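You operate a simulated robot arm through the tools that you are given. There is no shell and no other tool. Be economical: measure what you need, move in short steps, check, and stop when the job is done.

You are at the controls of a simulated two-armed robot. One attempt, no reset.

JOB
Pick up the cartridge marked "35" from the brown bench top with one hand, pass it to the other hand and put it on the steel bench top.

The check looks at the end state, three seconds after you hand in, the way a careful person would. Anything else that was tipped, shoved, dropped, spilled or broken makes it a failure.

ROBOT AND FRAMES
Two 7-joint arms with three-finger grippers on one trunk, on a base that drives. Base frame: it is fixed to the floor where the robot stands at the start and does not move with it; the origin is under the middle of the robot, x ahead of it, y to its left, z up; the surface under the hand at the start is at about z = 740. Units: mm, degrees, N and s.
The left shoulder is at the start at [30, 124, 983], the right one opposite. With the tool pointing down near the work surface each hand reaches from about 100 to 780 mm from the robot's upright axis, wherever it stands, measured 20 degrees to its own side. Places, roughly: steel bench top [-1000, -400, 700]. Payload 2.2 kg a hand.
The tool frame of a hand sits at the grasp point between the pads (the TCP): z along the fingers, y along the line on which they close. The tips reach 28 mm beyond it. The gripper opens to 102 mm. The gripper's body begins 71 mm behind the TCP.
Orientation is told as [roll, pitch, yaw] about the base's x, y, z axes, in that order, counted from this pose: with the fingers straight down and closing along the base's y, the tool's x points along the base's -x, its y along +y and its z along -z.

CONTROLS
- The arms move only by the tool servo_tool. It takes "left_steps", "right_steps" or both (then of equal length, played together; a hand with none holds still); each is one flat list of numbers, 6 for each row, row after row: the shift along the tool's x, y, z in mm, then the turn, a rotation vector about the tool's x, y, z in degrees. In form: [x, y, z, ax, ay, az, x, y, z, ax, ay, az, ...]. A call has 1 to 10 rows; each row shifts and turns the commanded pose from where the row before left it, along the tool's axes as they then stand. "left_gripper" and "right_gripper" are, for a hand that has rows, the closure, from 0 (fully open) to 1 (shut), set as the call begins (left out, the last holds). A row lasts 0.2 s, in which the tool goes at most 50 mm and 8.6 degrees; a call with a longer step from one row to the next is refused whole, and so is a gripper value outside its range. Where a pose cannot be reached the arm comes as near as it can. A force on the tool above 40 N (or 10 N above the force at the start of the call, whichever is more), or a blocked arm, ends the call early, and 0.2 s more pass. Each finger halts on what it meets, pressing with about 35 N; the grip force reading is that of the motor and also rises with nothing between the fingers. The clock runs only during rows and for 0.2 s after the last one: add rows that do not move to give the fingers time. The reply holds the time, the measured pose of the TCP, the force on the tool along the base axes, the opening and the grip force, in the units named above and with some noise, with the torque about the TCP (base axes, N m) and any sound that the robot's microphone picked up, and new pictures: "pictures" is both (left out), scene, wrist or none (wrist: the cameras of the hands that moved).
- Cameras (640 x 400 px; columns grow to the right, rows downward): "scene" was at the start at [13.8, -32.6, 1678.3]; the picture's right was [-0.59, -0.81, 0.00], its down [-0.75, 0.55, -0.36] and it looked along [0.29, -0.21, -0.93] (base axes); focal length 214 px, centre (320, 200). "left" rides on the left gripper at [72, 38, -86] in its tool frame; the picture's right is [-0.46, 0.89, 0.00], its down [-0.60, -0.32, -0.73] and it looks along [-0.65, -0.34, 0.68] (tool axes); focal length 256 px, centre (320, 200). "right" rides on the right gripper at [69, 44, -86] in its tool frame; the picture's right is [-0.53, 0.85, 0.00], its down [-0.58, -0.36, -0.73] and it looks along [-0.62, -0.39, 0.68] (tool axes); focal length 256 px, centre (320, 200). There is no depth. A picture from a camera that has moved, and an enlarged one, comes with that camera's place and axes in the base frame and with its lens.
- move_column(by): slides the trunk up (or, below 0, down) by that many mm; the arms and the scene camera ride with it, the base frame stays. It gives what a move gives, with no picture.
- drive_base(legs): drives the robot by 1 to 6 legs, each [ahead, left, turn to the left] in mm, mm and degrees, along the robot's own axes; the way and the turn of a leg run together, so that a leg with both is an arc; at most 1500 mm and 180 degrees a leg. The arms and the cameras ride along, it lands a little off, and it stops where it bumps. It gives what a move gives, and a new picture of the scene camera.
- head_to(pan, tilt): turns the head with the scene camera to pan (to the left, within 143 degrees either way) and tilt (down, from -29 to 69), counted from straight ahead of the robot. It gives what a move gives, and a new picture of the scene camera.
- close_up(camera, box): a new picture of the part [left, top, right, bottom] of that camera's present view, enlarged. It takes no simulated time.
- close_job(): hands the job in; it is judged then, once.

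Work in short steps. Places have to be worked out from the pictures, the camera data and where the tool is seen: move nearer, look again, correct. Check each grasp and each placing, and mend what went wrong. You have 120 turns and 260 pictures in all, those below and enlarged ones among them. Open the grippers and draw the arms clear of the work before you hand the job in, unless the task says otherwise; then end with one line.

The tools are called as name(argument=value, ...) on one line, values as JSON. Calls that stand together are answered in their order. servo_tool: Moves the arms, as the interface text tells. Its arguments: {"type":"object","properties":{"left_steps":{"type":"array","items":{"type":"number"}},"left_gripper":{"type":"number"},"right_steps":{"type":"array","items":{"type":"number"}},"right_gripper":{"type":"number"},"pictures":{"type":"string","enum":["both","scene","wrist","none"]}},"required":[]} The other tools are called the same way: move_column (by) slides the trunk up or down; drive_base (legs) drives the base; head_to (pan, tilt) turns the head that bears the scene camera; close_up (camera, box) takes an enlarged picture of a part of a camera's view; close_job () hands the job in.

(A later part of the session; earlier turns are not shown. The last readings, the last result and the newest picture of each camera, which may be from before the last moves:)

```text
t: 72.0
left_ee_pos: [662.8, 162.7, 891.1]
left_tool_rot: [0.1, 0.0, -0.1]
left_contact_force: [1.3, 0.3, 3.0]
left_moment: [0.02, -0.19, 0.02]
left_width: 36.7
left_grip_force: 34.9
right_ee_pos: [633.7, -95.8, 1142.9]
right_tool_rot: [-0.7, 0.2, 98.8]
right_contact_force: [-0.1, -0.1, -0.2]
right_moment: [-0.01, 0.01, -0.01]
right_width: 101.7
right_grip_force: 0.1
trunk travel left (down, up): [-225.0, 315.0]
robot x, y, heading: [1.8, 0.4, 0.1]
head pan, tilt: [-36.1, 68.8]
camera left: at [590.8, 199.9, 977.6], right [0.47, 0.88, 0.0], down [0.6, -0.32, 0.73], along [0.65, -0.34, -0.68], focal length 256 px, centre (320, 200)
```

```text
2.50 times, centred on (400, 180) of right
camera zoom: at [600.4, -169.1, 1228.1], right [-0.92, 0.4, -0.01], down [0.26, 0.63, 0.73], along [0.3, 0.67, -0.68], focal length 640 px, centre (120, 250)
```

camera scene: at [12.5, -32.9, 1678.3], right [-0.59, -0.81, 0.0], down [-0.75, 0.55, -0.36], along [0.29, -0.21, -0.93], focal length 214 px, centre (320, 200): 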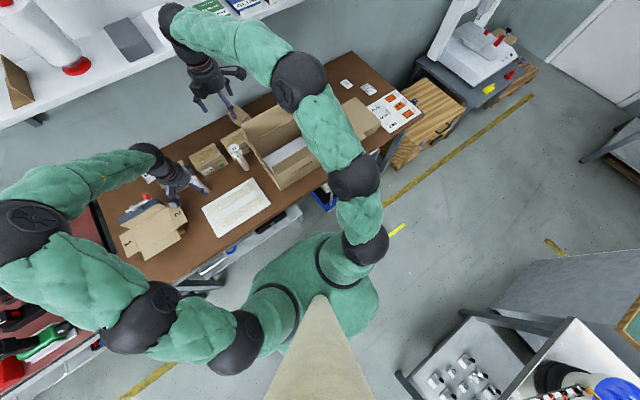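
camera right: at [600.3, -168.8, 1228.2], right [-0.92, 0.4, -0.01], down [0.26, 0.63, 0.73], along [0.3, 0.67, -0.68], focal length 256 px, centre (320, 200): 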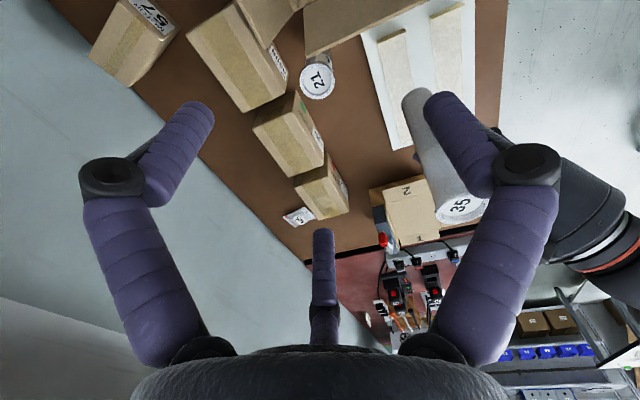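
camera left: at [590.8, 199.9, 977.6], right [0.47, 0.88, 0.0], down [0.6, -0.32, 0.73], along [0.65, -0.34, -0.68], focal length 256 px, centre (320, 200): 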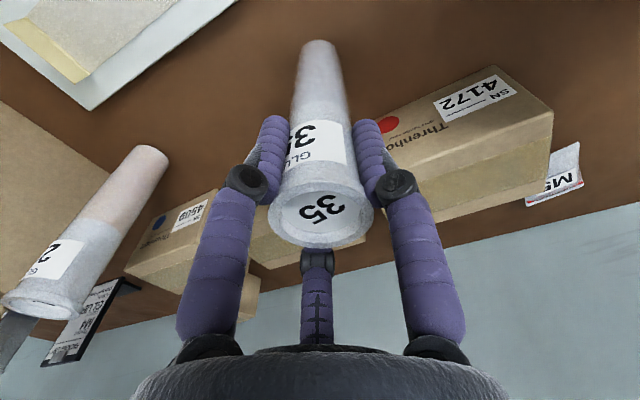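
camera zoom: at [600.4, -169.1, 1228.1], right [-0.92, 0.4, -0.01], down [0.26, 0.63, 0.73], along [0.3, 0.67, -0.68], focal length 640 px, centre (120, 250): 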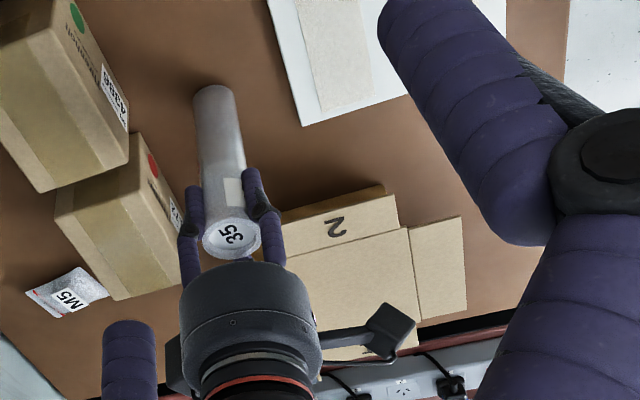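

Width 36.7 mm on the collar region, 35 N: a clean, centred top-down grip. I lift straight up 170 mm while the right hand moves out of the way to the right.

servo_tool(left_steps=[0, 0, -8, 0, 0, 0, 0, 0, -18, 0, 0, 0, 0, 0, -24, 0, 0, 0, 0, 0, -24, 0, 0, 0, 0, 0, -24, 0, 0, 0, 0, 0, -24, 0, 0, 0, 0, 0, -24, 0, 0, 0, 0, 0, -24, 0, 0, 0, 0, 0, 0, 0, 0, 0, 0, 0, 0, 0, 0, 0], right_steps=[12, 23.5, 0, 0, 0, 0, 12, 23.5, 0, 0, 0, 0, 12, 23.5, 0, 0, 0, 0, 12, 23.5, 0, 0, 0, 0, 12, 23.5, 0, 0, 0, 0, 12, 23.5, 0, 0, 0, 0, 12, 23.5, 0, 0, 0, 0, 12, 23.5, 0, 0, 0, 0, 12, 23.5, 0, 0, 0, 0, 12, 23.5, 0, 0, 0, 0])

```text
t: 74.2
left_ee_pos: [661.0, 161.6, 1058.8]
left_tool_rot: [0.1, 0.0, -0.1]
left_contact_force: [-0.6, 0.2, -0.4]
left_moment: [0.02, 0.0, -0.01]
left_width: 36.4
left_grip_force: 34.7
right_ee_pos: [419.3, -250.8, 1141.8]
right_tool_rot: [-0.8, 0.2, 98.9]
right_contact_force: [0.0, -0.2, 0.1]
right_moment: [-0.03, 0.0, 0.03]
right_width: 102.3
right_grip_force: 0.1
trunk travel left (down, up): [-225.0, 315.0]
robot x, y, heading: [1.7, -3.1, 0.2]
head pan, tilt: [-36.1, 68.8]
camera scene: at [12.8, -33.0, 1678.3], right [-0.59, -0.81, 0.0], down [-0.75, 0.55, -0.36], along [0.29, -0.21, -0.93], focal length 214 px, centre (320, 200)
camera right: at [385.8, -324.2, 1227.4], right [-0.92, 0.4, -0.01], down [0.26, 0.63, 0.73], along [0.3, 0.67, -0.68], focal length 256 px, centre (320, 200)
camera left: at [589.4, 198.8, 1145.3], right [0.47, 0.88, 0.0], down [0.6, -0.32, 0.73], along [0.65, -0.34, -0.68], focal length 256 px, centre (320, 200)
```

scene: 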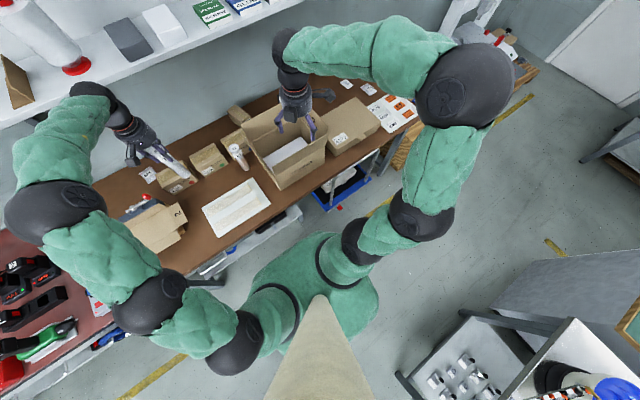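
right: 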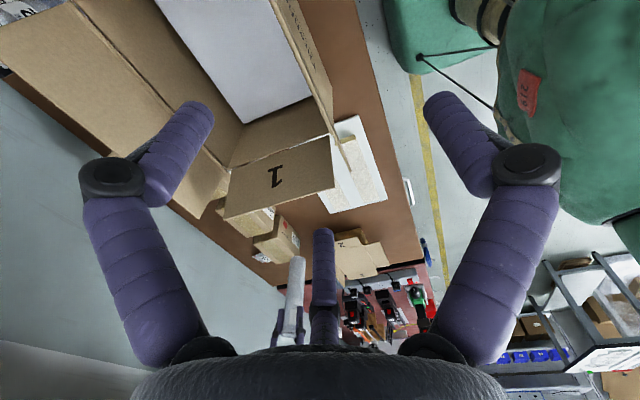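
left: 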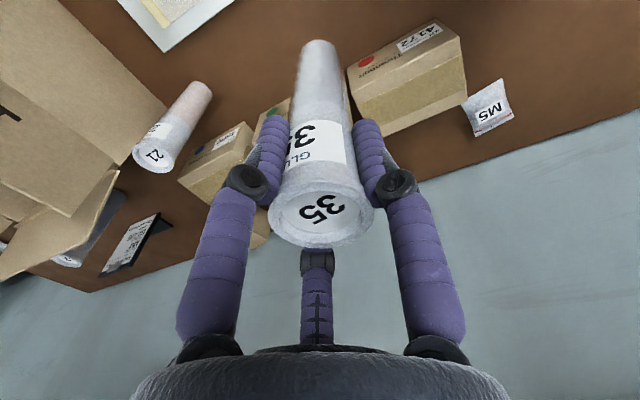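

The cartridge hangs straight in the left hand. I bring it to about (600, 10), and turn the right hand's yaw to 45°.

servo_tool(left_steps=[10.2, -25.3, 0, 0, 0, 0, 10.2, -25.3, 0, 0, 0, 0, 10.2, -25.3, 0, 0, 0, 0, 10.2, -25.3, 0, 0, 0, 0, 10.2, -25.3, 0, 0, 0, 0, 10.2, -25.3, 0, 0, 0, 0, 0, 0, 0, 0, 0, 0], right_steps=[0, 0, 0, 0, 0, 7.7, 0, 0, 0, 0, 0, 7.7, 0, 0, 0, 0, 0, 7.7, 0, 0, 0, 0, 0, 7.7, 0, 0, 0, 0, 0, 7.7, 0, 0, 0, 0, 0, 7.7, 0, 0, 0, 0, 0, 7.7], pictures="none")

```text
t: 75.8
left_ee_pos: [601.5, 10.3, 1061.1]
left_tool_rot: [0.1, 0.1, 0.0]
left_contact_force: [0.8, 0.1, -1.3]
left_moment: [-0.01, -0.05, 0.01]
left_width: 36.7
left_grip_force: 34.8
right_ee_pos: [420.9, -249.1, 1140.6]
right_tool_rot: [-0.7, -0.4, 44.9]
right_contact_force: [0.7, 1.1, -1.0]
right_moment: [-0.01, -0.01, 0.04]
right_width: 102.1
right_grip_force: 0.2
trunk travel left (down, up): [-225.0, 315.0]
robot x, y, heading: [-5.0, 0.5, 0.1]
head pan, tilt: [-36.1, 68.8]
```

Now the right hand moves forward and begins to tilt toward horizontal.

servo_tool(right_steps=[-31.5, 10.6, 0, 0, 0, 0, -31.5, 10.6, 0, 0, 0, 0, -31.5, 10.6, 0, 0, 0, 0, -31.5, 10.6, 0, 0, 0, 0, 0, 0, 0, 0, -7, 0, 0, 0, 0, 0, -7, 0, 0, 0, 0, 0, -7, 0, 0, 0, 0, 0, -7, 0, 0, 0, 0, 0, -7, 0, 0, 0, 0, 0, -7, 0])

```text
t: 78.0
left_ee_pos: [603.4, 10.7, 1062.0]
left_tool_rot: [0.0, 0.2, -0.1]
left_contact_force: [-0.8, 0.3, -1.5]
left_moment: [-0.01, -0.02, 0.0]
left_width: 36.3
left_grip_force: 35.3
right_ee_pos: [478.3, -130.6, 1141.5]
right_tool_rot: [-0.8, -42.6, 45.4]
right_contact_force: [-1.5, -0.4, -0.2]
right_moment: [-0.03, 0.0, 0.0]
right_width: 102.1
right_grip_force: 0.0
trunk travel left (down, up): [-225.0, 315.0]
robot x, y, heading: [-2.3, -2.1, 0.1]
head pan, tilt: [-36.1, 68.8]
camera scene: at [13.5, -32.8, 1678.3], right [-0.59, -0.81, 0.0], down [-0.75, 0.55, -0.36], along [0.29, -0.21, -0.93], focal length 214 px, centre (320, 200)
camera right: at [370.8, -176.1, 1156.8], right [-0.32, 0.88, 0.35], down [0.2, -0.3, 0.93], along [0.93, 0.37, -0.08], focal length 256 px, centre (320, 200)
```

scene: 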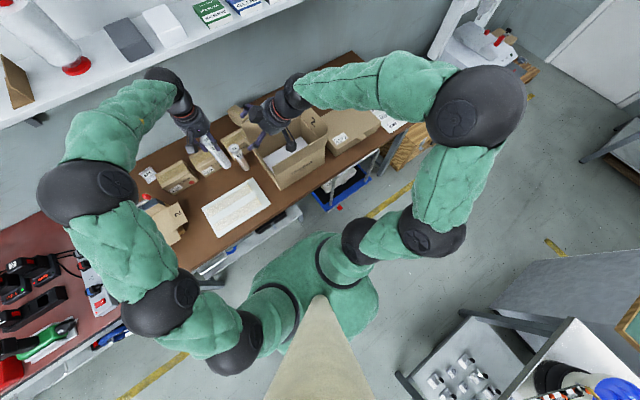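
right: 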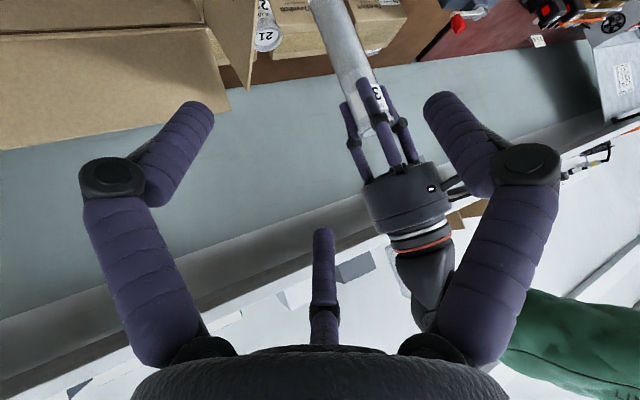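

Tilting works. I finish the tilt to 70° and approach to 130 mm from the cartridge, staying fairly high first.

servo_tool(right_steps=[0, 0, 0, 0, -7, 0, 0, 0, 0, 0, -7, 0, 0, 0, 0, 0, -7, 0, 0, 0, 0, 0, -7, 0, 9, 2.8, 23, 0, 0, 0, 9, 2.8, 23, 0, 0, 0, 9, 2.8, 23, 0, 0, 0, 0, 0, 0, 0, 0, 0])

close_up(camera="scene", box=[160, 80, 340, 200])

```text
t: 79.8
left_ee_pos: [602.6, 9.1, 1062.7]
left_tool_rot: [0.2, 0.1, 0.0]
left_contact_force: [-0.3, 0.3, -0.2]
left_moment: [0.0, -0.01, 0.02]
left_width: 36.6
left_grip_force: 35.5
right_ee_pos: [512.6, -84.9, 1093.3]
right_tool_rot: [-1.8, -70.4, 46.6]
right_contact_force: [-0.6, 1.1, 0.1]
right_moment: [0.03, 0.01, 0.0]
right_width: 102.1
right_grip_force: 0.1
trunk travel left (down, up): [-225.0, 315.0]
robot x, y, heading: [-1.1, -0.5, -0.0]
head pan, tilt: [-36.1, 68.8]
camera scene: at [13.4, -32.8, 1678.3], right [-0.59, -0.81, 0.0], down [-0.75, 0.55, -0.36], along [0.29, -0.21, -0.93], focal length 214 px, centre (320, 200)
camera right: at [407.3, -126.9, 1055.4], right [-0.47, 0.73, 0.49], down [-0.1, -0.6, 0.79], along [0.88, 0.32, 0.36], focal length 256 px, centre (320, 200)
```

scene: 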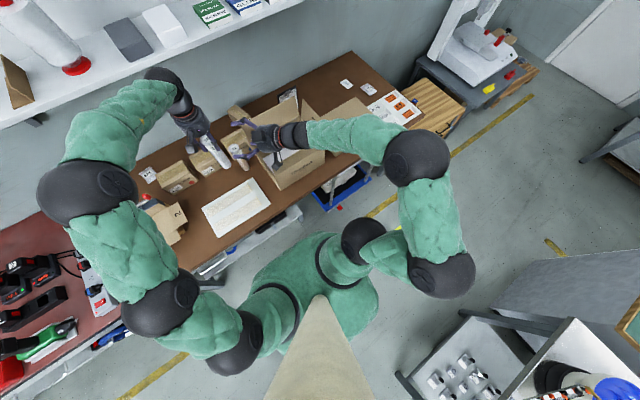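
right: 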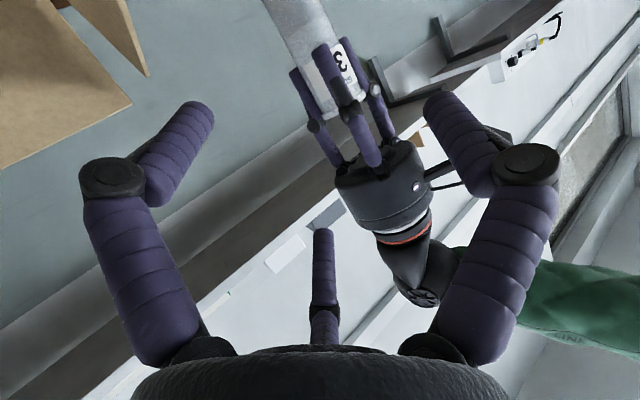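

```text
3.33 times, centred on (250, 140) of scene
camera zoom: at [13.4, -32.8, 1678.3], right [-0.59, -0.81, 0.0], down [-0.75, 0.55, -0.36], along [0.29, -0.21, -0.93], focal length 715 px, centre (553, 400)
```

zoom: 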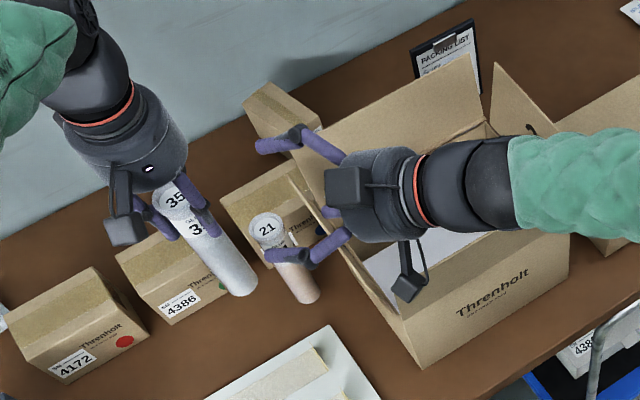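

The right hand is above the open carton, so rather than lowering it I raise the left hand with the cartridge by 90 mm, then look.

servo_tool(left_steps=[0, 0, -18, 0, 0, 0, 0, 0, -24, 0, 0, 0, 0, 0, -24, 0, 0, 0, 0, 0, -24, 0, 0, 0, 0, 0, 0, 0, 0, 0], pictures="none")

close_up(camera="right", box=[160, 0, 480, 200])

close_up(camera="scene", box=[160, 80, 300, 180])

```text
t: 81.0
left_ee_pos: [599.5, 8.1, 1150.7]
left_tool_rot: [0.1, 0.1, -0.1]
left_contact_force: [0.0, -0.2, -1.2]
left_moment: [-0.02, 0.05, -0.04]
left_width: 36.6
left_grip_force: 35.6
right_ee_pos: [512.2, -84.6, 1092.3]
right_tool_rot: [-1.7, -70.3, 46.5]
right_contact_force: [-0.2, -0.6, -0.7]
right_moment: [-0.03, -0.01, 0.0]
right_width: 101.9
right_grip_force: 0.1
trunk travel left (down, up): [-225.0, 315.0]
robot x, y, heading: [-2.3, -2.0, 0.0]
head pan, tilt: [-36.1, 68.8]
```

```text
2.00 times, centred on (320, 100) of right
camera zoom: at [407.6, -126.9, 1055.3], right [-0.47, 0.73, 0.49], down [-0.1, -0.6, 0.79], along [0.88, 0.33, 0.36], focal length 512 px, centre (320, 400)
```

zoom: 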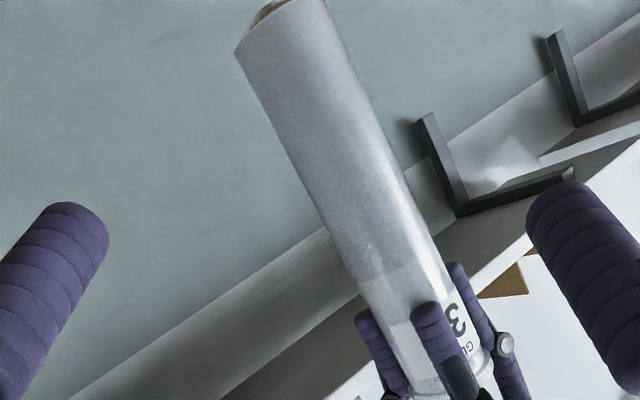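

```text
4.00 times, centred on (230, 130) of scene
camera zoom: at [14.1, -32.6, 1678.2], right [-0.59, -0.81, 0.0], down [-0.75, 0.55, -0.36], along [0.29, -0.21, -0.93], focal length 858 px, centre (680, 480)
```

zoom: 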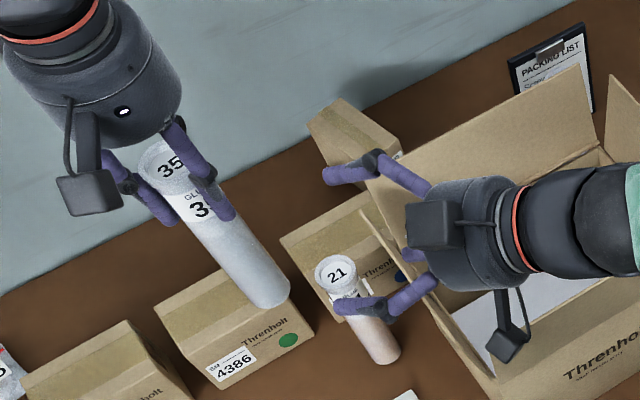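

Everything lines up: the cartridge's lower body is 130 mm straight ahead of the right hand (base at z≈1000). I advance 5/6 of the way.

servo_tool(right_steps=[-5.35, 0.3, 21, 0, 0, 0, -5.35, 0.3, 21, 0, 0, 0, -5.35, 0.3, 21, 0, 0, 0, -5.35, 0.3, 21, 0, 0, 0, -5.35, 0.3, 21, 0, 0, 0, 0, 0, 0, 0, 0, 0])

close_up(camera="scene", box=[160, 80, 300, 180])

```text
t: 82.5
left_ee_pos: [600.7, 11.3, 1149.1]
left_tool_rot: [0.5, 0.1, 0.0]
left_contact_force: [16.8, 24.6, -12.9]
left_moment: [0.88, 0.09, 0.9]
left_width: 36.6
left_grip_force: 35.3
right_ee_pos: [589.9, -13.6, 1083.7]
right_tool_rot: [-2.2, -70.8, 46.7]
right_contact_force: [-16.2, -25.2, 12.5]
right_moment: [1.1, -1.35, -0.72]
right_width: 103.1
right_grip_force: 0.1
trunk travel left (down, up): [-225.0, 315.0]
robot x, y, heading: [-0.7, 2.9, 0.0]
head pan, tilt: [-36.1, 68.8]
camera scene: at [13.3, -33.0, 1678.3], right [-0.59, -0.81, 0.0], down [-0.75, 0.55, -0.36], along [0.29, -0.21, -0.93], focal length 214 px, centre (320, 200)
camera right: at [485.7, -54.4, 1046.3], right [-0.47, 0.73, 0.49], down [-0.11, -0.6, 0.79], along [0.88, 0.32, 0.36], focal length 256 px, centre (320, 200)
```

scene: 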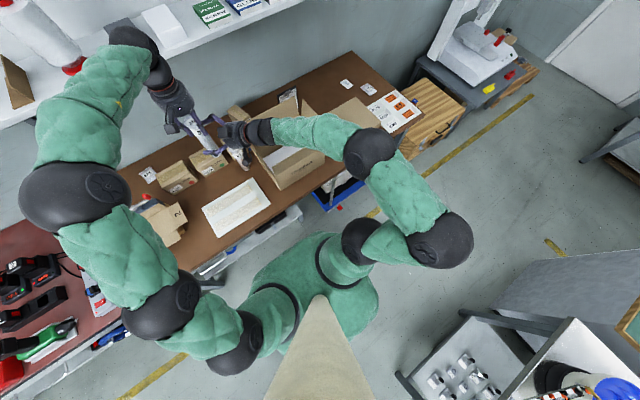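
right: 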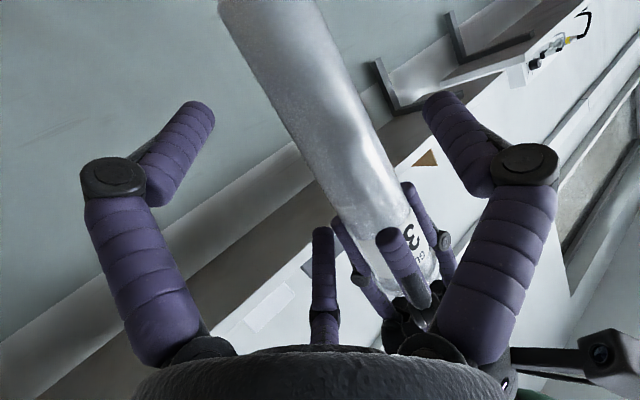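

```text
4.00 times, centred on (230, 130) of scene
camera zoom: at [13.3, -33.0, 1678.3], right [-0.59, -0.81, 0.0], down [-0.75, 0.55, -0.36], along [0.29, -0.21, -0.93], focal length 858 px, centre (680, 480)
```

zoom: 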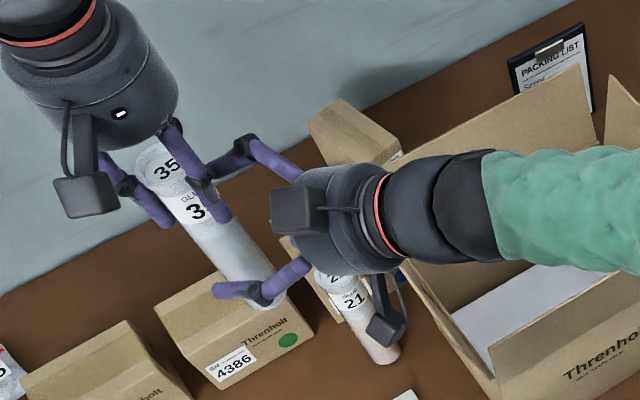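

There is a 30 N contact between the hands although the fingers look clear. I look closer before backing off.

close_up(camera="scene", box=[175, 95, 255, 155])

close_up(camera="right", box=[260, 100, 560, 340])

close_up(camera="left", box=[0, 0, 640, 400])

```text
6.67 times, centred on (215, 125) of scene
camera zoom: at [13.3, -33.0, 1678.3], right [-0.59, -0.81, 0.0], down [-0.75, 0.55, -0.36], along [0.29, -0.21, -0.93], focal length 1430 px, centre (1020, 700)
```

zoom: 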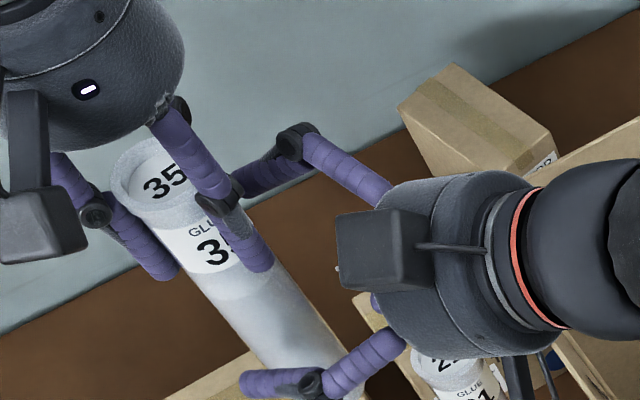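

```text
1.67 times, centred on (410, 220) of right
camera zoom: at [485.7, -54.4, 1046.3], right [-0.47, 0.73, 0.49], down [-0.11, -0.6, 0.79], along [0.88, 0.32, 0.36], focal length 427 px, centre (170, 167)
```

zoom: 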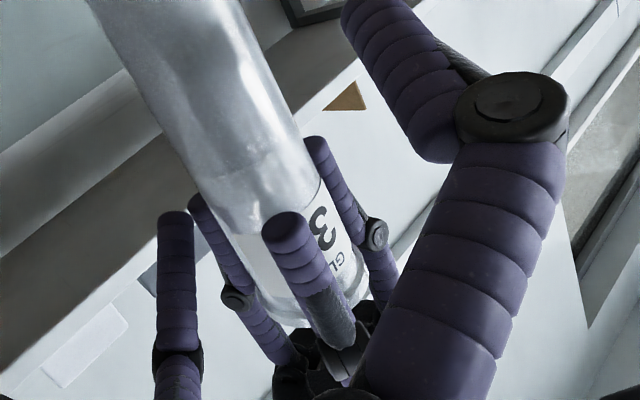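

```text
1.00 times, centred on (320, 200) of left (not enlarged: the box is as wide or as high as the picture)
camera zoom: at [529.4, 48.1, 1235.7], right [0.46, 0.89, 0.01], down [0.6, -0.32, 0.73], along [0.65, -0.33, -0.68], focal length 256 px, centre (320, 200)
```

zoom: 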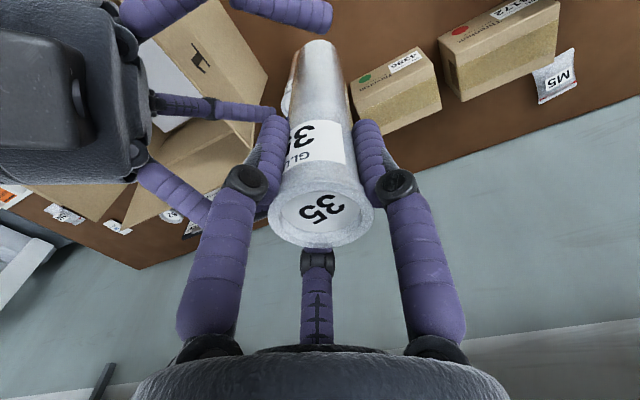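

The left view shows the cause: each hand has a third stub finger between the two, and the right one's tip meets a left fingertip. I back the right hand off 60 mm, tilt it to about 80°, and turn the left hand 46° so its fingers stand to the sides of the right hand's approach.

servo_tool(left_steps=[0, 0, 0, 0, 0, 0, 0, 0, 0, 0, 0, 0, 0, 0, 0, 0, 0, 0, 0, 0, 0, 0, 0, -7.7, 0, 0, 0, 0, 0, -7.7, 0, 0, 0, 0, 0, -7.7, 0, 0, 0, 0, 0, -7.7, 0, 0, 0, 0, 0, -7.7, 0, 0, 0, 0, 0, -7.7, 0, 0, 0, 0, 0, 0], right_steps=[0, 0, -20, 0, 0, 0, 0, 0, -20, 0, 0, 0, 0, 0, -25, 0, 0, 0, 0, 0, 0, 0, -4.7, 0, 0, 0, 0, 0, -4.7, 0, 0, 0, 0, 0, 0, 0, 0, 0, 0, 0, 0, 0, 0, 0, 0, 0, 0, 0, 0, 0, 0, 0, 0, 0, 0, 0, 0, 0, 0, 0])

close_up(camera="scene", box=[160, 80, 300, 180])

```text
t: 84.7
left_ee_pos: [600.5, 8.5, 1151.8]
left_tool_rot: [0.1, 0.0, 46.1]
left_contact_force: [0.5, 0.2, -0.5]
left_moment: [-0.01, -0.04, -0.01]
left_width: 36.4
left_grip_force: 34.9
right_ee_pos: [547.0, -51.6, 1101.6]
right_tool_rot: [-3.4, -79.8, 48.1]
right_contact_force: [-1.0, -0.6, -0.7]
right_moment: [-0.01, 0.01, -0.01]
right_width: 101.8
right_grip_force: 0.0
trunk travel left (down, up): [-225.0, 315.0]
robot x, y, heading: [1.6, 3.7, 0.0]
head pan, tilt: [-36.1, 68.8]
camera scene: at [13.8, -32.7, 1678.3], right [-0.59, -0.81, 0.0], down [-0.75, 0.55, -0.36], along [0.29, -0.21, -0.93], focal length 214 px, centre (320, 200)
camera right: at [447.3, -89.1, 1049.1], right [-0.53, 0.67, 0.52], down [-0.19, -0.69, 0.7], along [0.83, 0.28, 0.49], focal length 256 px, centre (320, 200)
camera left: at [524.2, -17.4, 1236.4], right [-0.32, 0.95, 0.0], down [0.65, 0.22, 0.73], along [0.69, 0.23, -0.68], focal length 256 px, centre (320, 200)
```

scene: 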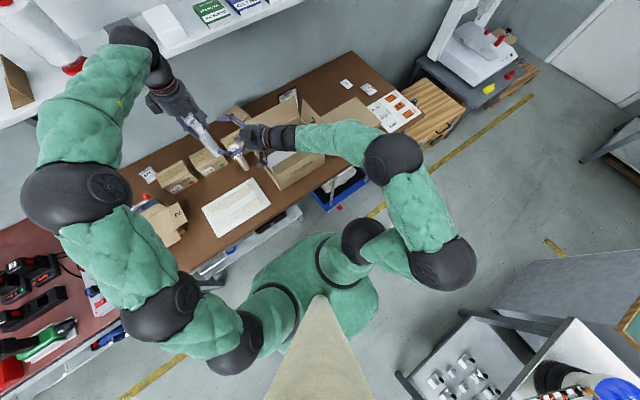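
right: 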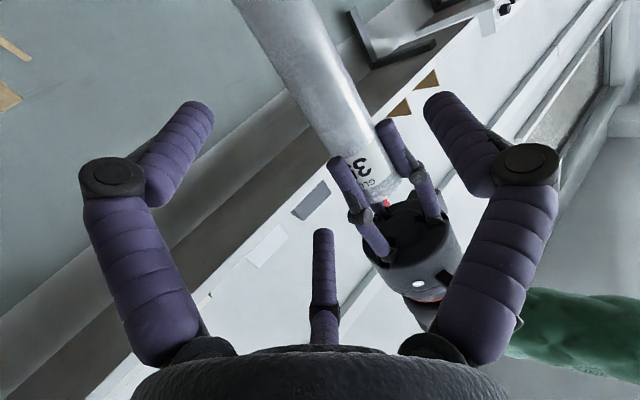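
left: 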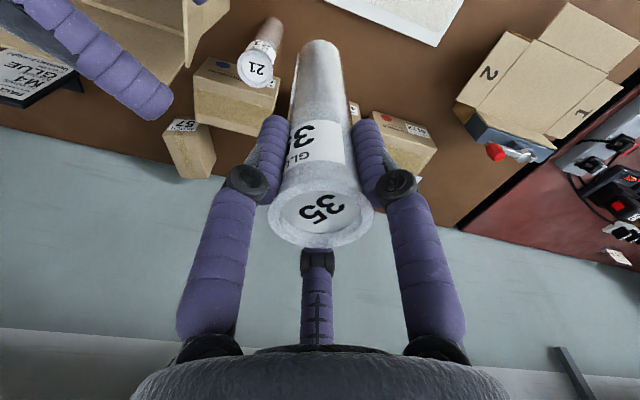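

```text
4.00 times, centred on (230, 130) of scene
camera zoom: at [13.8, -32.7, 1678.3], right [-0.59, -0.81, 0.0], down [-0.75, 0.55, -0.36], along [0.29, -0.21, -0.93], focal length 858 px, centre (680, 480)
```

zoom: 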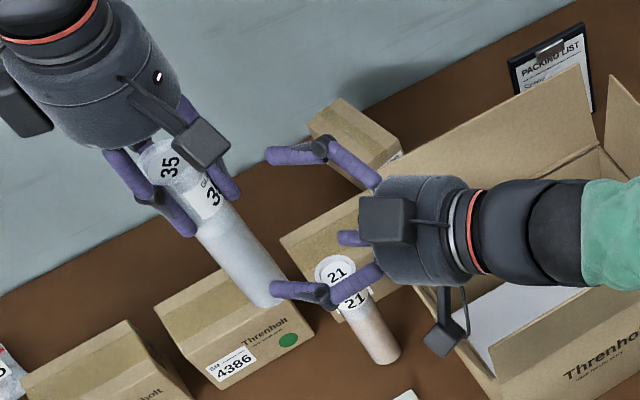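

Now the left fingers flank the approach. The right hand is centred to within ~6 mm; I correct that and advance 48 mm.

servo_tool(right_steps=[-10, 5.7, 0, 0, 0, 0, 0, 0, 16, 0, 0, 0, 0, 0, 16, 0, 0, 0, 0, 0, 16, 0, 0, 0, 0, 0, 0, 0, 0, 0])

close_up(camera="left", box=[160, 0, 480, 200])

close_up(camera="scene", box=[175, 95, 255, 155])

```text
t: 85.8
left_ee_pos: [600.1, 10.2, 1150.4]
left_tool_rot: [0.2, -0.1, 46.1]
left_contact_force: [0.5, -0.6, -1.0]
left_moment: [0.01, 0.0, 0.01]
left_width: 36.7
left_grip_force: 35.3
right_ee_pos: [576.9, -13.2, 1104.8]
right_tool_rot: [-3.5, -79.9, 48.3]
right_contact_force: [0.3, -0.3, 0.1]
right_moment: [0.0, 0.0, 0.03]
right_width: 101.9
right_grip_force: 0.1
trunk travel left (down, up): [-225.0, 315.0]
robot x, y, heading: [1.3, 2.5, 0.1]
head pan, tilt: [-36.1, 68.8]
camera scene: at [13.4, -32.7, 1678.3], right [-0.59, -0.81, 0.0], down [-0.75, 0.55, -0.36], along [0.29, -0.21, -0.93], focal length 214 px, centre (320, 200)
camera right: at [477.3, -50.8, 1050.4], right [-0.53, 0.67, 0.52], down [-0.19, -0.69, 0.7], along [0.82, 0.28, 0.49], focal length 256 px, centre (320, 200)
```

scene: 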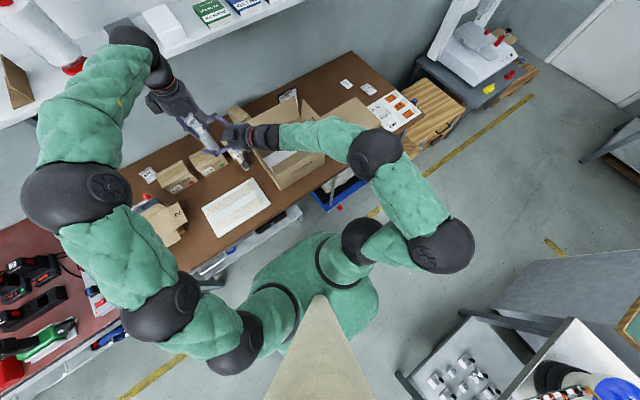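
right: 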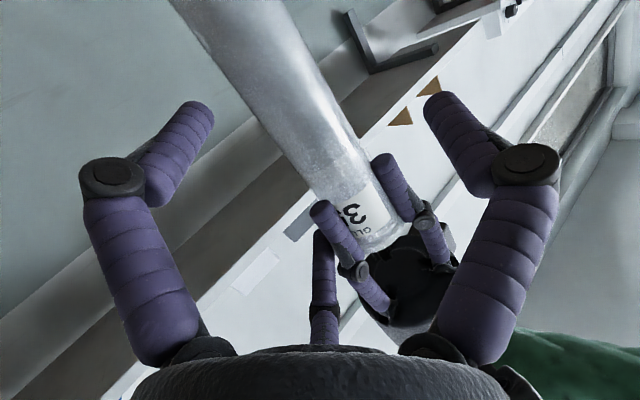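

```text
2.00 times, centred on (320, 100) of left
camera zoom: at [523.7, -17.5, 1236.4], right [-0.32, 0.95, 0.0], down [0.65, 0.21, 0.73], along [0.69, 0.23, -0.68], focal length 512 px, centre (320, 400)
```

zoom: 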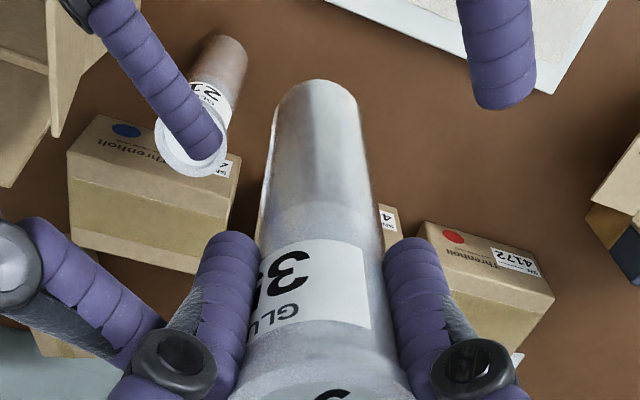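

```text
6.67 times, centred on (215, 125) of scene
camera zoom: at [13.4, -32.7, 1678.3], right [-0.59, -0.81, 0.0], down [-0.75, 0.55, -0.36], along [0.29, -0.21, -0.93], focal length 1430 px, centre (1020, 700)
```

zoom: 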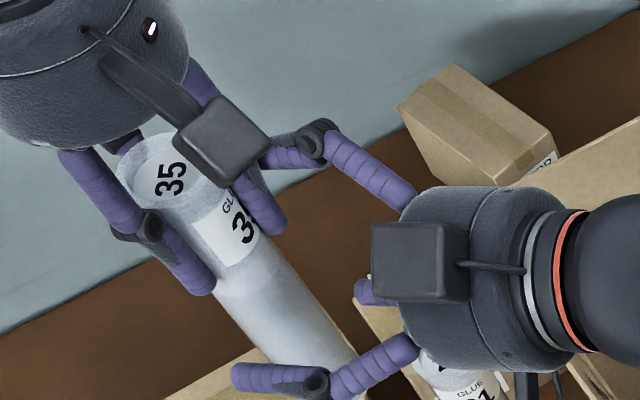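

The right fingers straddle the cartridge, and its stub is about 17 mm short of it. I advance 15 mm more.

servo_tool(right_steps=[0, 0, 6, 0, 0, 0, 0, 0, 5, 0, 0, 0, 0, 0, 4, 0, 0, 0, 0, 0, 0, 0, 0, 0], pictures="wrist")

close_up(camera="left", box=[160, 0, 480, 200])

```text
t: 86.8
left_ee_pos: [601.7, 9.1, 1150.0]
left_tool_rot: [0.2, 0.0, 46.2]
left_contact_force: [-1.3, 4.2, -0.6]
left_moment: [-0.03, -0.02, -0.1]
left_width: 36.3
left_grip_force: 35.0
right_ee_pos: [586.4, -2.9, 1101.0]
right_tool_rot: [-3.2, -79.9, 48.0]
right_contact_force: [1.8, -3.5, -0.6]
right_moment: [0.21, 0.08, 0.01]
right_width: 102.0
right_grip_force: 0.0
trunk travel left (down, up): [-225.0, 315.0]
robot x, y, heading: [0.7, -2.7, 0.1]
head pan, tilt: [-36.1, 68.8]
camera right: at [487.1, -39.9, 1047.9], right [-0.53, 0.67, 0.52], down [-0.19, -0.69, 0.7], along [0.83, 0.28, 0.49], focal length 256 px, centre (320, 200)
```

right: 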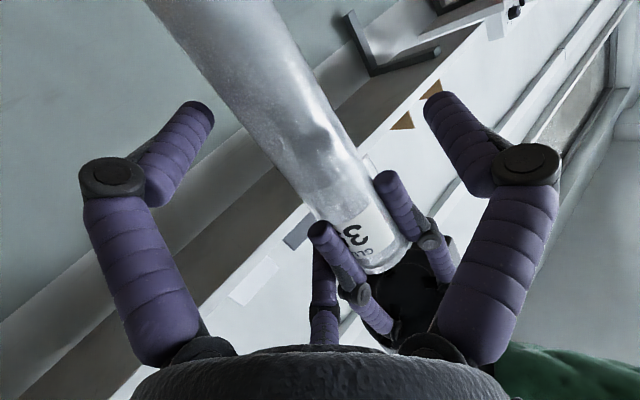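

```text
2.00 times, centred on (320, 100) of left
camera zoom: at [524.1, -17.2, 1236.3], right [-0.32, 0.95, 0.0], down [0.65, 0.21, 0.73], along [0.69, 0.23, -0.68], focal length 512 px, centre (320, 400)
```

zoom: 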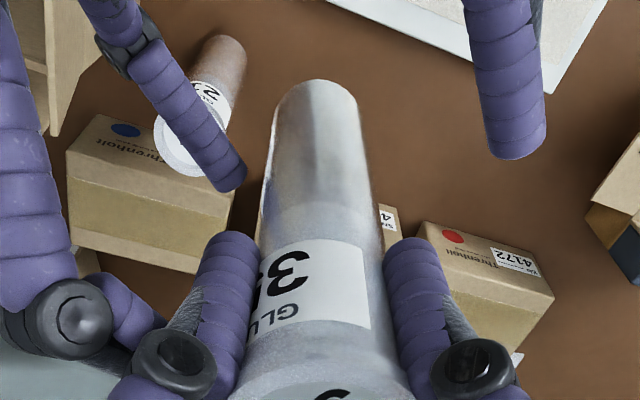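

Only a light 4 N side touch from the stub. The cartridge is between the pads; I ease 3 mm sideways and close the right gripper.

servo_tool(right_steps=[0, -3, 0, 0, 0, 0, 0, 0, 0, 0, 0, 0, 0, 0, 0, 0, 0, 0, 0, 0, 0, 0, 0, 0, 0, 0, 0, 0, 0, 0, 0, 0, 0, 0, 0, 0], right_gripper=1, pictures="wrist")

close_up(camera="left", box=[160, 0, 480, 200])

close_up(camera="scene", box=[175, 95, 255, 155])

```text
t: 87.6
left_ee_pos: [599.1, 12.3, 1145.2]
left_tool_rot: [0.9, 0.0, 46.1]
left_contact_force: [-2.4, 1.2, -2.5]
left_moment: [-0.32, -0.96, -0.85]
left_width: 36.5
left_grip_force: 34.9
right_ee_pos: [592.5, -7.3, 1109.0]
right_tool_rot: [-4.3, -80.6, 48.5]
right_contact_force: [1.9, -1.6, 1.0]
right_moment: [0.42, 1.04, 0.79]
right_width: 57.2
right_grip_force: 35.3
trunk travel left (down, up): [-225.0, 315.0]
robot x, y, heading: [-0.6, 2.4, -0.1]
head pan, tilt: [-36.1, 68.8]
stopped in row 3 (left hand): the force on the tool passed its limit at 42 N (the readings are from after the stop); the commanded pose is now the measured one
camera right: at [493.6, -44.4, 1054.9], right [-0.53, 0.67, 0.52], down [-0.2, -0.69, 0.69], along [0.82, 0.27, 0.5], focal length 256 px, centre (320, 200)
```

right: 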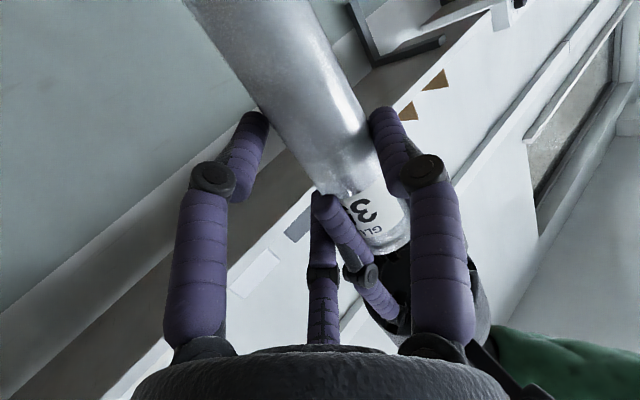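

```text
2.00 times, centred on (320, 100) of left
camera zoom: at [523.9, -15.4, 1232.2], right [-0.31, 0.95, 0.01], down [0.66, 0.21, 0.73], along [0.69, 0.24, -0.69], focal length 512 px, centre (320, 400)
```

zoom: 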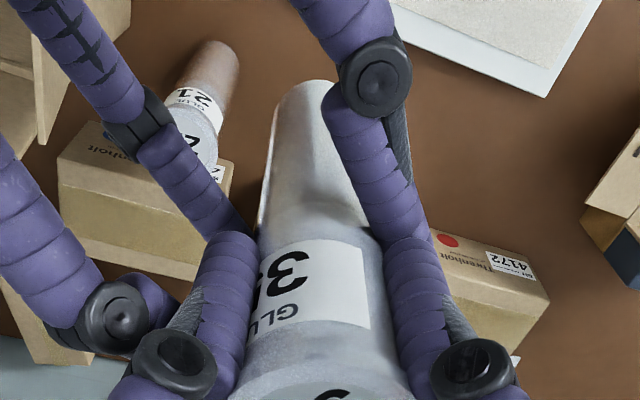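

```text
6.67 times, centred on (215, 125) of scene
camera zoom: at [14.0, -32.7, 1678.3], right [-0.59, -0.81, 0.0], down [-0.75, 0.55, -0.36], along [0.29, -0.21, -0.93], focal length 1430 px, centre (1020, 700)
```

zoom: 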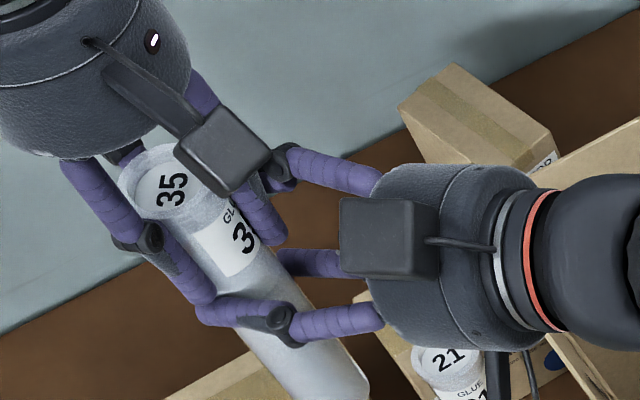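

The right fingers pinched the left fingertips too — I was about 15–20 mm too high. I re-open, go down 26 mm and re-centre.

servo_tool(right_steps=[0, 0, 0, 0, 0, 0, 0, 0, 0, 0, 0, 0, 0, 0, 0, 0, 0, 0, 13.2, 0, 0, 0, 0, 0, 13.2, 0, 0, 0, 0, 0, 0, 4, 0, 0, 0, 0, 0, 4, 0, 0, 0, 0, 0, 0, 0, 0, 0, 0], right_gripper=0, pictures="wrist")

close_up(camera="left", box=[160, 0, 480, 200])

```text
t: 89.4
left_ee_pos: [599.5, 11.4, 1144.8]
left_tool_rot: [0.8, 0.0, 46.1]
left_contact_force: [0.2, -0.1, -0.3]
left_moment: [0.01, -0.02, -0.03]
left_width: 36.4
left_grip_force: 34.7
right_ee_pos: [584.1, -7.9, 1085.1]
right_tool_rot: [-4.9, -80.7, 49.1]
right_contact_force: [-0.1, -0.3, -0.4]
right_moment: [-0.03, 0.01, 0.03]
right_width: 102.1
right_grip_force: 0.1
trunk travel left (down, up): [-225.0, 315.0]
robot x, y, heading: [2.1, 2.2, -0.1]
head pan, tilt: [-36.1, 68.8]
camera right: at [485.5, -42.7, 1028.8], right [-0.53, 0.67, 0.52], down [-0.2, -0.69, 0.69], along [0.82, 0.27, 0.5], focal length 256 px, centre (320, 200)
```

right: 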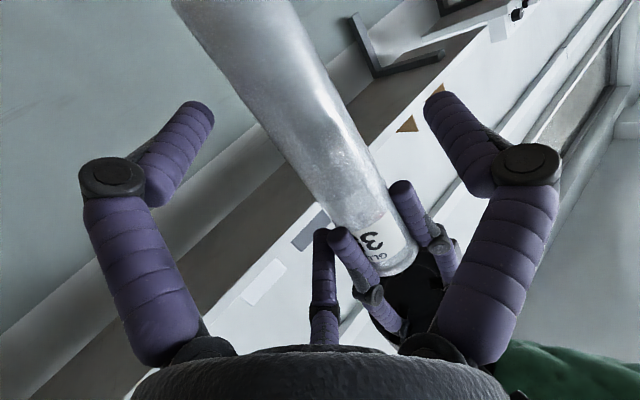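

```text
2.00 times, centred on (320, 100) of left
camera zoom: at [523.9, -15.6, 1232.3], right [-0.31, 0.95, 0.01], down [0.66, 0.21, 0.73], along [0.69, 0.24, -0.69], focal length 512 px, centre (320, 400)
```

zoom: 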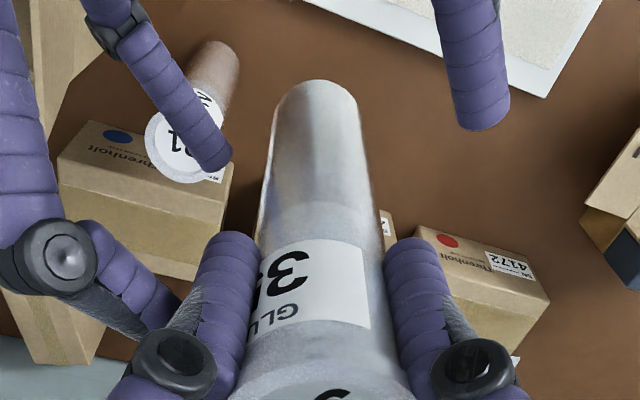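

Now clear vertically. I advance 8 mm, trim 2 mm sideways and close again.

servo_tool(right_steps=[0, 2, 4, 0, 0, 0, 0, 0, 4, 0, 0, 0, 0, 0, 0, 0, 0, 0], right_gripper=0.3, pictures="none")

servo_tool(right_steps=[0, 0, 0, 0, 0, 0, 0, 0, 0, 0, 0, 0, 0, 0, 0, 0, 0, 0, 0, 0, 0, 0, 0, 0], right_gripper=1, pictures="wrist")

close_up(camera="left", box=[160, 0, 480, 200])

close_up(camera="scene", box=[175, 95, 255, 155])

```text
t: 90.2
left_ee_pos: [599.5, 13.1, 1144.9]
left_tool_rot: [0.9, 0.1, 46.0]
left_contact_force: [-5.2, 29.2, -0.8]
left_moment: [0.45, 0.2, -0.03]
left_width: 36.7
left_grip_force: 35.3
right_ee_pos: [589.8, -0.3, 1082.6]
right_tool_rot: [-4.4, -80.6, 48.5]
right_contact_force: [4.1, -29.8, -0.8]
right_moment: [1.34, 0.08, -0.26]
right_width: 84.1
right_grip_force: 9.0
trunk travel left (down, up): [-225.0, 315.0]
robot x, y, heading: [-0.7, 2.5, -0.1]
head pan, tilt: [-36.1, 68.8]
```

```text
t: 90.5
left_ee_pos: [597.2, 14.8, 1141.7]
left_tool_rot: [1.6, 0.0, 46.0]
left_contact_force: [-1.1, 3.8, -2.0]
left_moment: [-0.13, -1.11, -0.79]
left_width: 36.6
left_grip_force: 34.9
right_ee_pos: [592.6, -3.0, 1089.1]
right_tool_rot: [-5.7, -81.0, 49.3]
right_contact_force: [2.7, -2.9, 1.6]
right_moment: [0.3, 1.22, 0.73]
right_width: 57.9
right_grip_force: 35.0
trunk travel left (down, up): [-225.0, 315.0]
robot x, y, heading: [-0.3, 1.1, 0.1]
head pan, tilt: [-36.1, 68.8]
stopped in row 1 (left hand): the force on the tool passed its limit at 46 N (the readings are from after the stop); the commanded pose is now the measured one
camera right: at [493.6, -37.7, 1032.7], right [-0.53, 0.67, 0.51], down [-0.21, -0.69, 0.69], along [0.82, 0.25, 0.51], focal length 256 px, centre (320, 200)
```

right: 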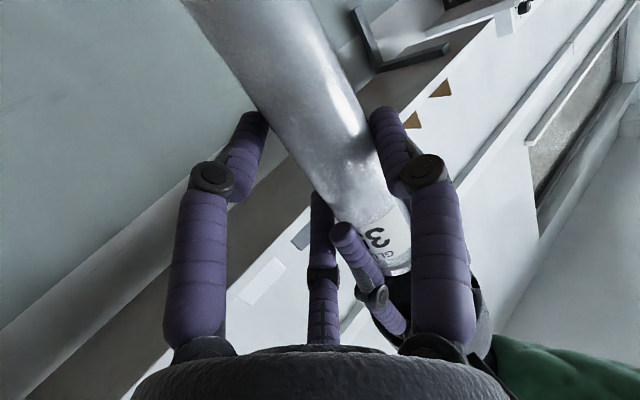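

```text
2.00 times, centred on (320, 100) of left
camera zoom: at [523.2, -13.3, 1229.3], right [-0.31, 0.95, 0.02], down [0.66, 0.2, 0.72], along [0.68, 0.24, -0.69], focal length 512 px, centre (320, 400)
```

zoom: 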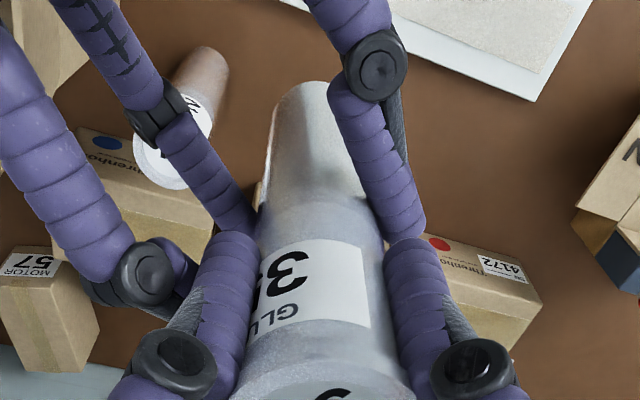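

```text
6.67 times, centred on (215, 125) of scene
camera zoom: at [14.0, -32.7, 1678.3], right [-0.59, -0.81, 0.0], down [-0.75, 0.55, -0.36], along [0.29, -0.21, -0.93], focal length 1430 px, centre (1020, 700)
```

zoom: 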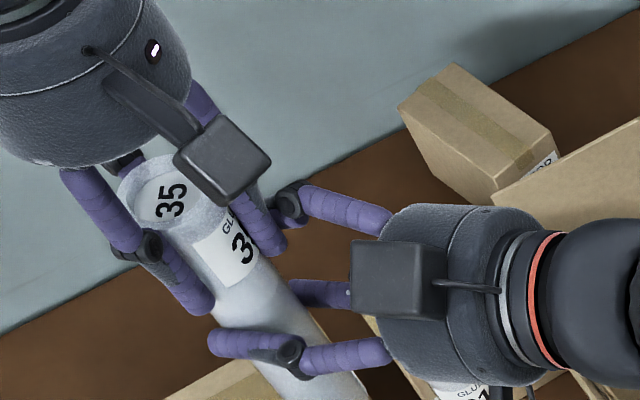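

The readings put the interfering contact about 45 mm above the right hand's grasp point, at the left fingertips' level. I open, go down another 32 mm to grip lower on the body, and re-centre by 10 mm.

servo_tool(right_steps=[0, 0, -10, 0, 0, 0, 0, 0, 0, 0, 0, 0, 0, 0, 0, 0, 0, 0, 11, 0, 0, 0, 0, 0, 11, 0, 0, 0, 0, 0, 10, 0, 0, 0, 0, 0, 0, 9.6, 0, 0, 0, 0, 0, 0, 8, 0, 0, 0, 0, 0, 5, 0, 0, 0, 0, 0, 0, 0, 0, 0], right_gripper=0, pictures="none")

close_up(camera="left", box=[160, 0, 480, 200])

```text
t: 92.8
left_ee_pos: [598.8, 15.2, 1142.9]
left_tool_rot: [1.6, 0.0, 46.0]
left_contact_force: [1.0, 0.0, -1.0]
left_moment: [0.02, 0.02, 0.03]
left_width: 36.3
left_grip_force: 35.2
right_ee_pos: [586.7, 2.4, 1056.5]
right_tool_rot: [-6.2, -81.0, 49.9]
right_contact_force: [0.4, -0.1, -0.2]
right_moment: [0.01, -0.01, -0.05]
right_width: 102.1
right_grip_force: 0.0
trunk travel left (down, up): [-225.0, 315.0]
robot x, y, heading: [2.1, 0.5, -0.1]
head pan, tilt: [-36.1, 68.8]
```

```text
2.00 times, centred on (320, 100) of left
camera zoom: at [523.2, -13.6, 1229.7], right [-0.31, 0.95, 0.02], down [0.66, 0.2, 0.72], along [0.68, 0.24, -0.69], focal length 512 px, centre (320, 400)
```

zoom: 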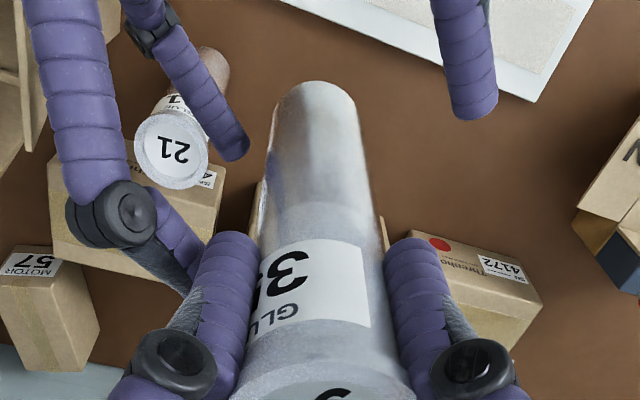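

The cartridge is centred between the right fingers (within 1 mm), clear of the stub and of the left fingers. I close.

servo_tool(right_steps=[0, 0, 0, 0, 0, 0, 0, 0, 0, 0, 0, 0, 0, 0, 0, 0, 0, 0, 0, 0, 0, 0, 0, 0, 0, 0, 0, 0, 0, 0], right_gripper=1, pictures="wrist")

close_up(camera="left", box=[160, 0, 480, 200])

```text
t: 93.9
left_ee_pos: [597.5, 15.8, 1140.6]
left_tool_rot: [2.0, -0.1, 46.1]
left_contact_force: [-2.8, 1.0, -0.6]
left_moment: [-0.46, -0.4, -0.08]
left_width: 36.4
left_grip_force: 34.8
right_ee_pos: [589.0, -0.9, 1060.8]
right_tool_rot: [-6.2, -81.4, 49.4]
right_contact_force: [2.4, -0.5, -0.5]
right_moment: [0.48, 0.57, 0.11]
right_width: 54.8
right_grip_force: 35.7
trunk travel left (down, up): [-225.0, 315.0]
robot x, y, heading: [-0.6, 2.0, 0.1]
head pan, tilt: [-36.1, 68.8]
stopped in row 5 (left hand): the force on the tool passed its limit at 40 N (the readings are from after the stop); the commanded pose is now the measured one
camera right: at [490.0, -33.9, 1004.2], right [-0.53, 0.68, 0.51], down [-0.22, -0.69, 0.68], along [0.82, 0.25, 0.52], focal length 256 px, centre (320, 200)
```

right: 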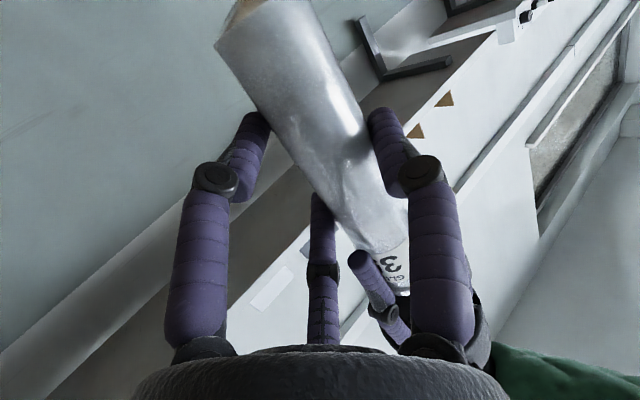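

```text
2.00 times, centred on (320, 100) of left
camera zoom: at [522.8, -12.1, 1227.8], right [-0.31, 0.95, 0.03], down [0.67, 0.2, 0.72], along [0.68, 0.25, -0.69], focal length 512 px, centre (320, 400)
```

zoom: 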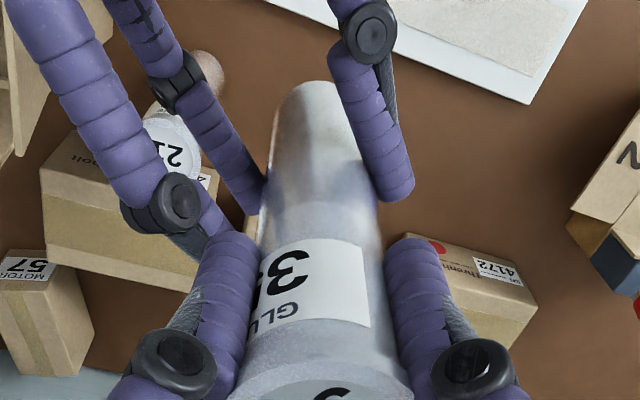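

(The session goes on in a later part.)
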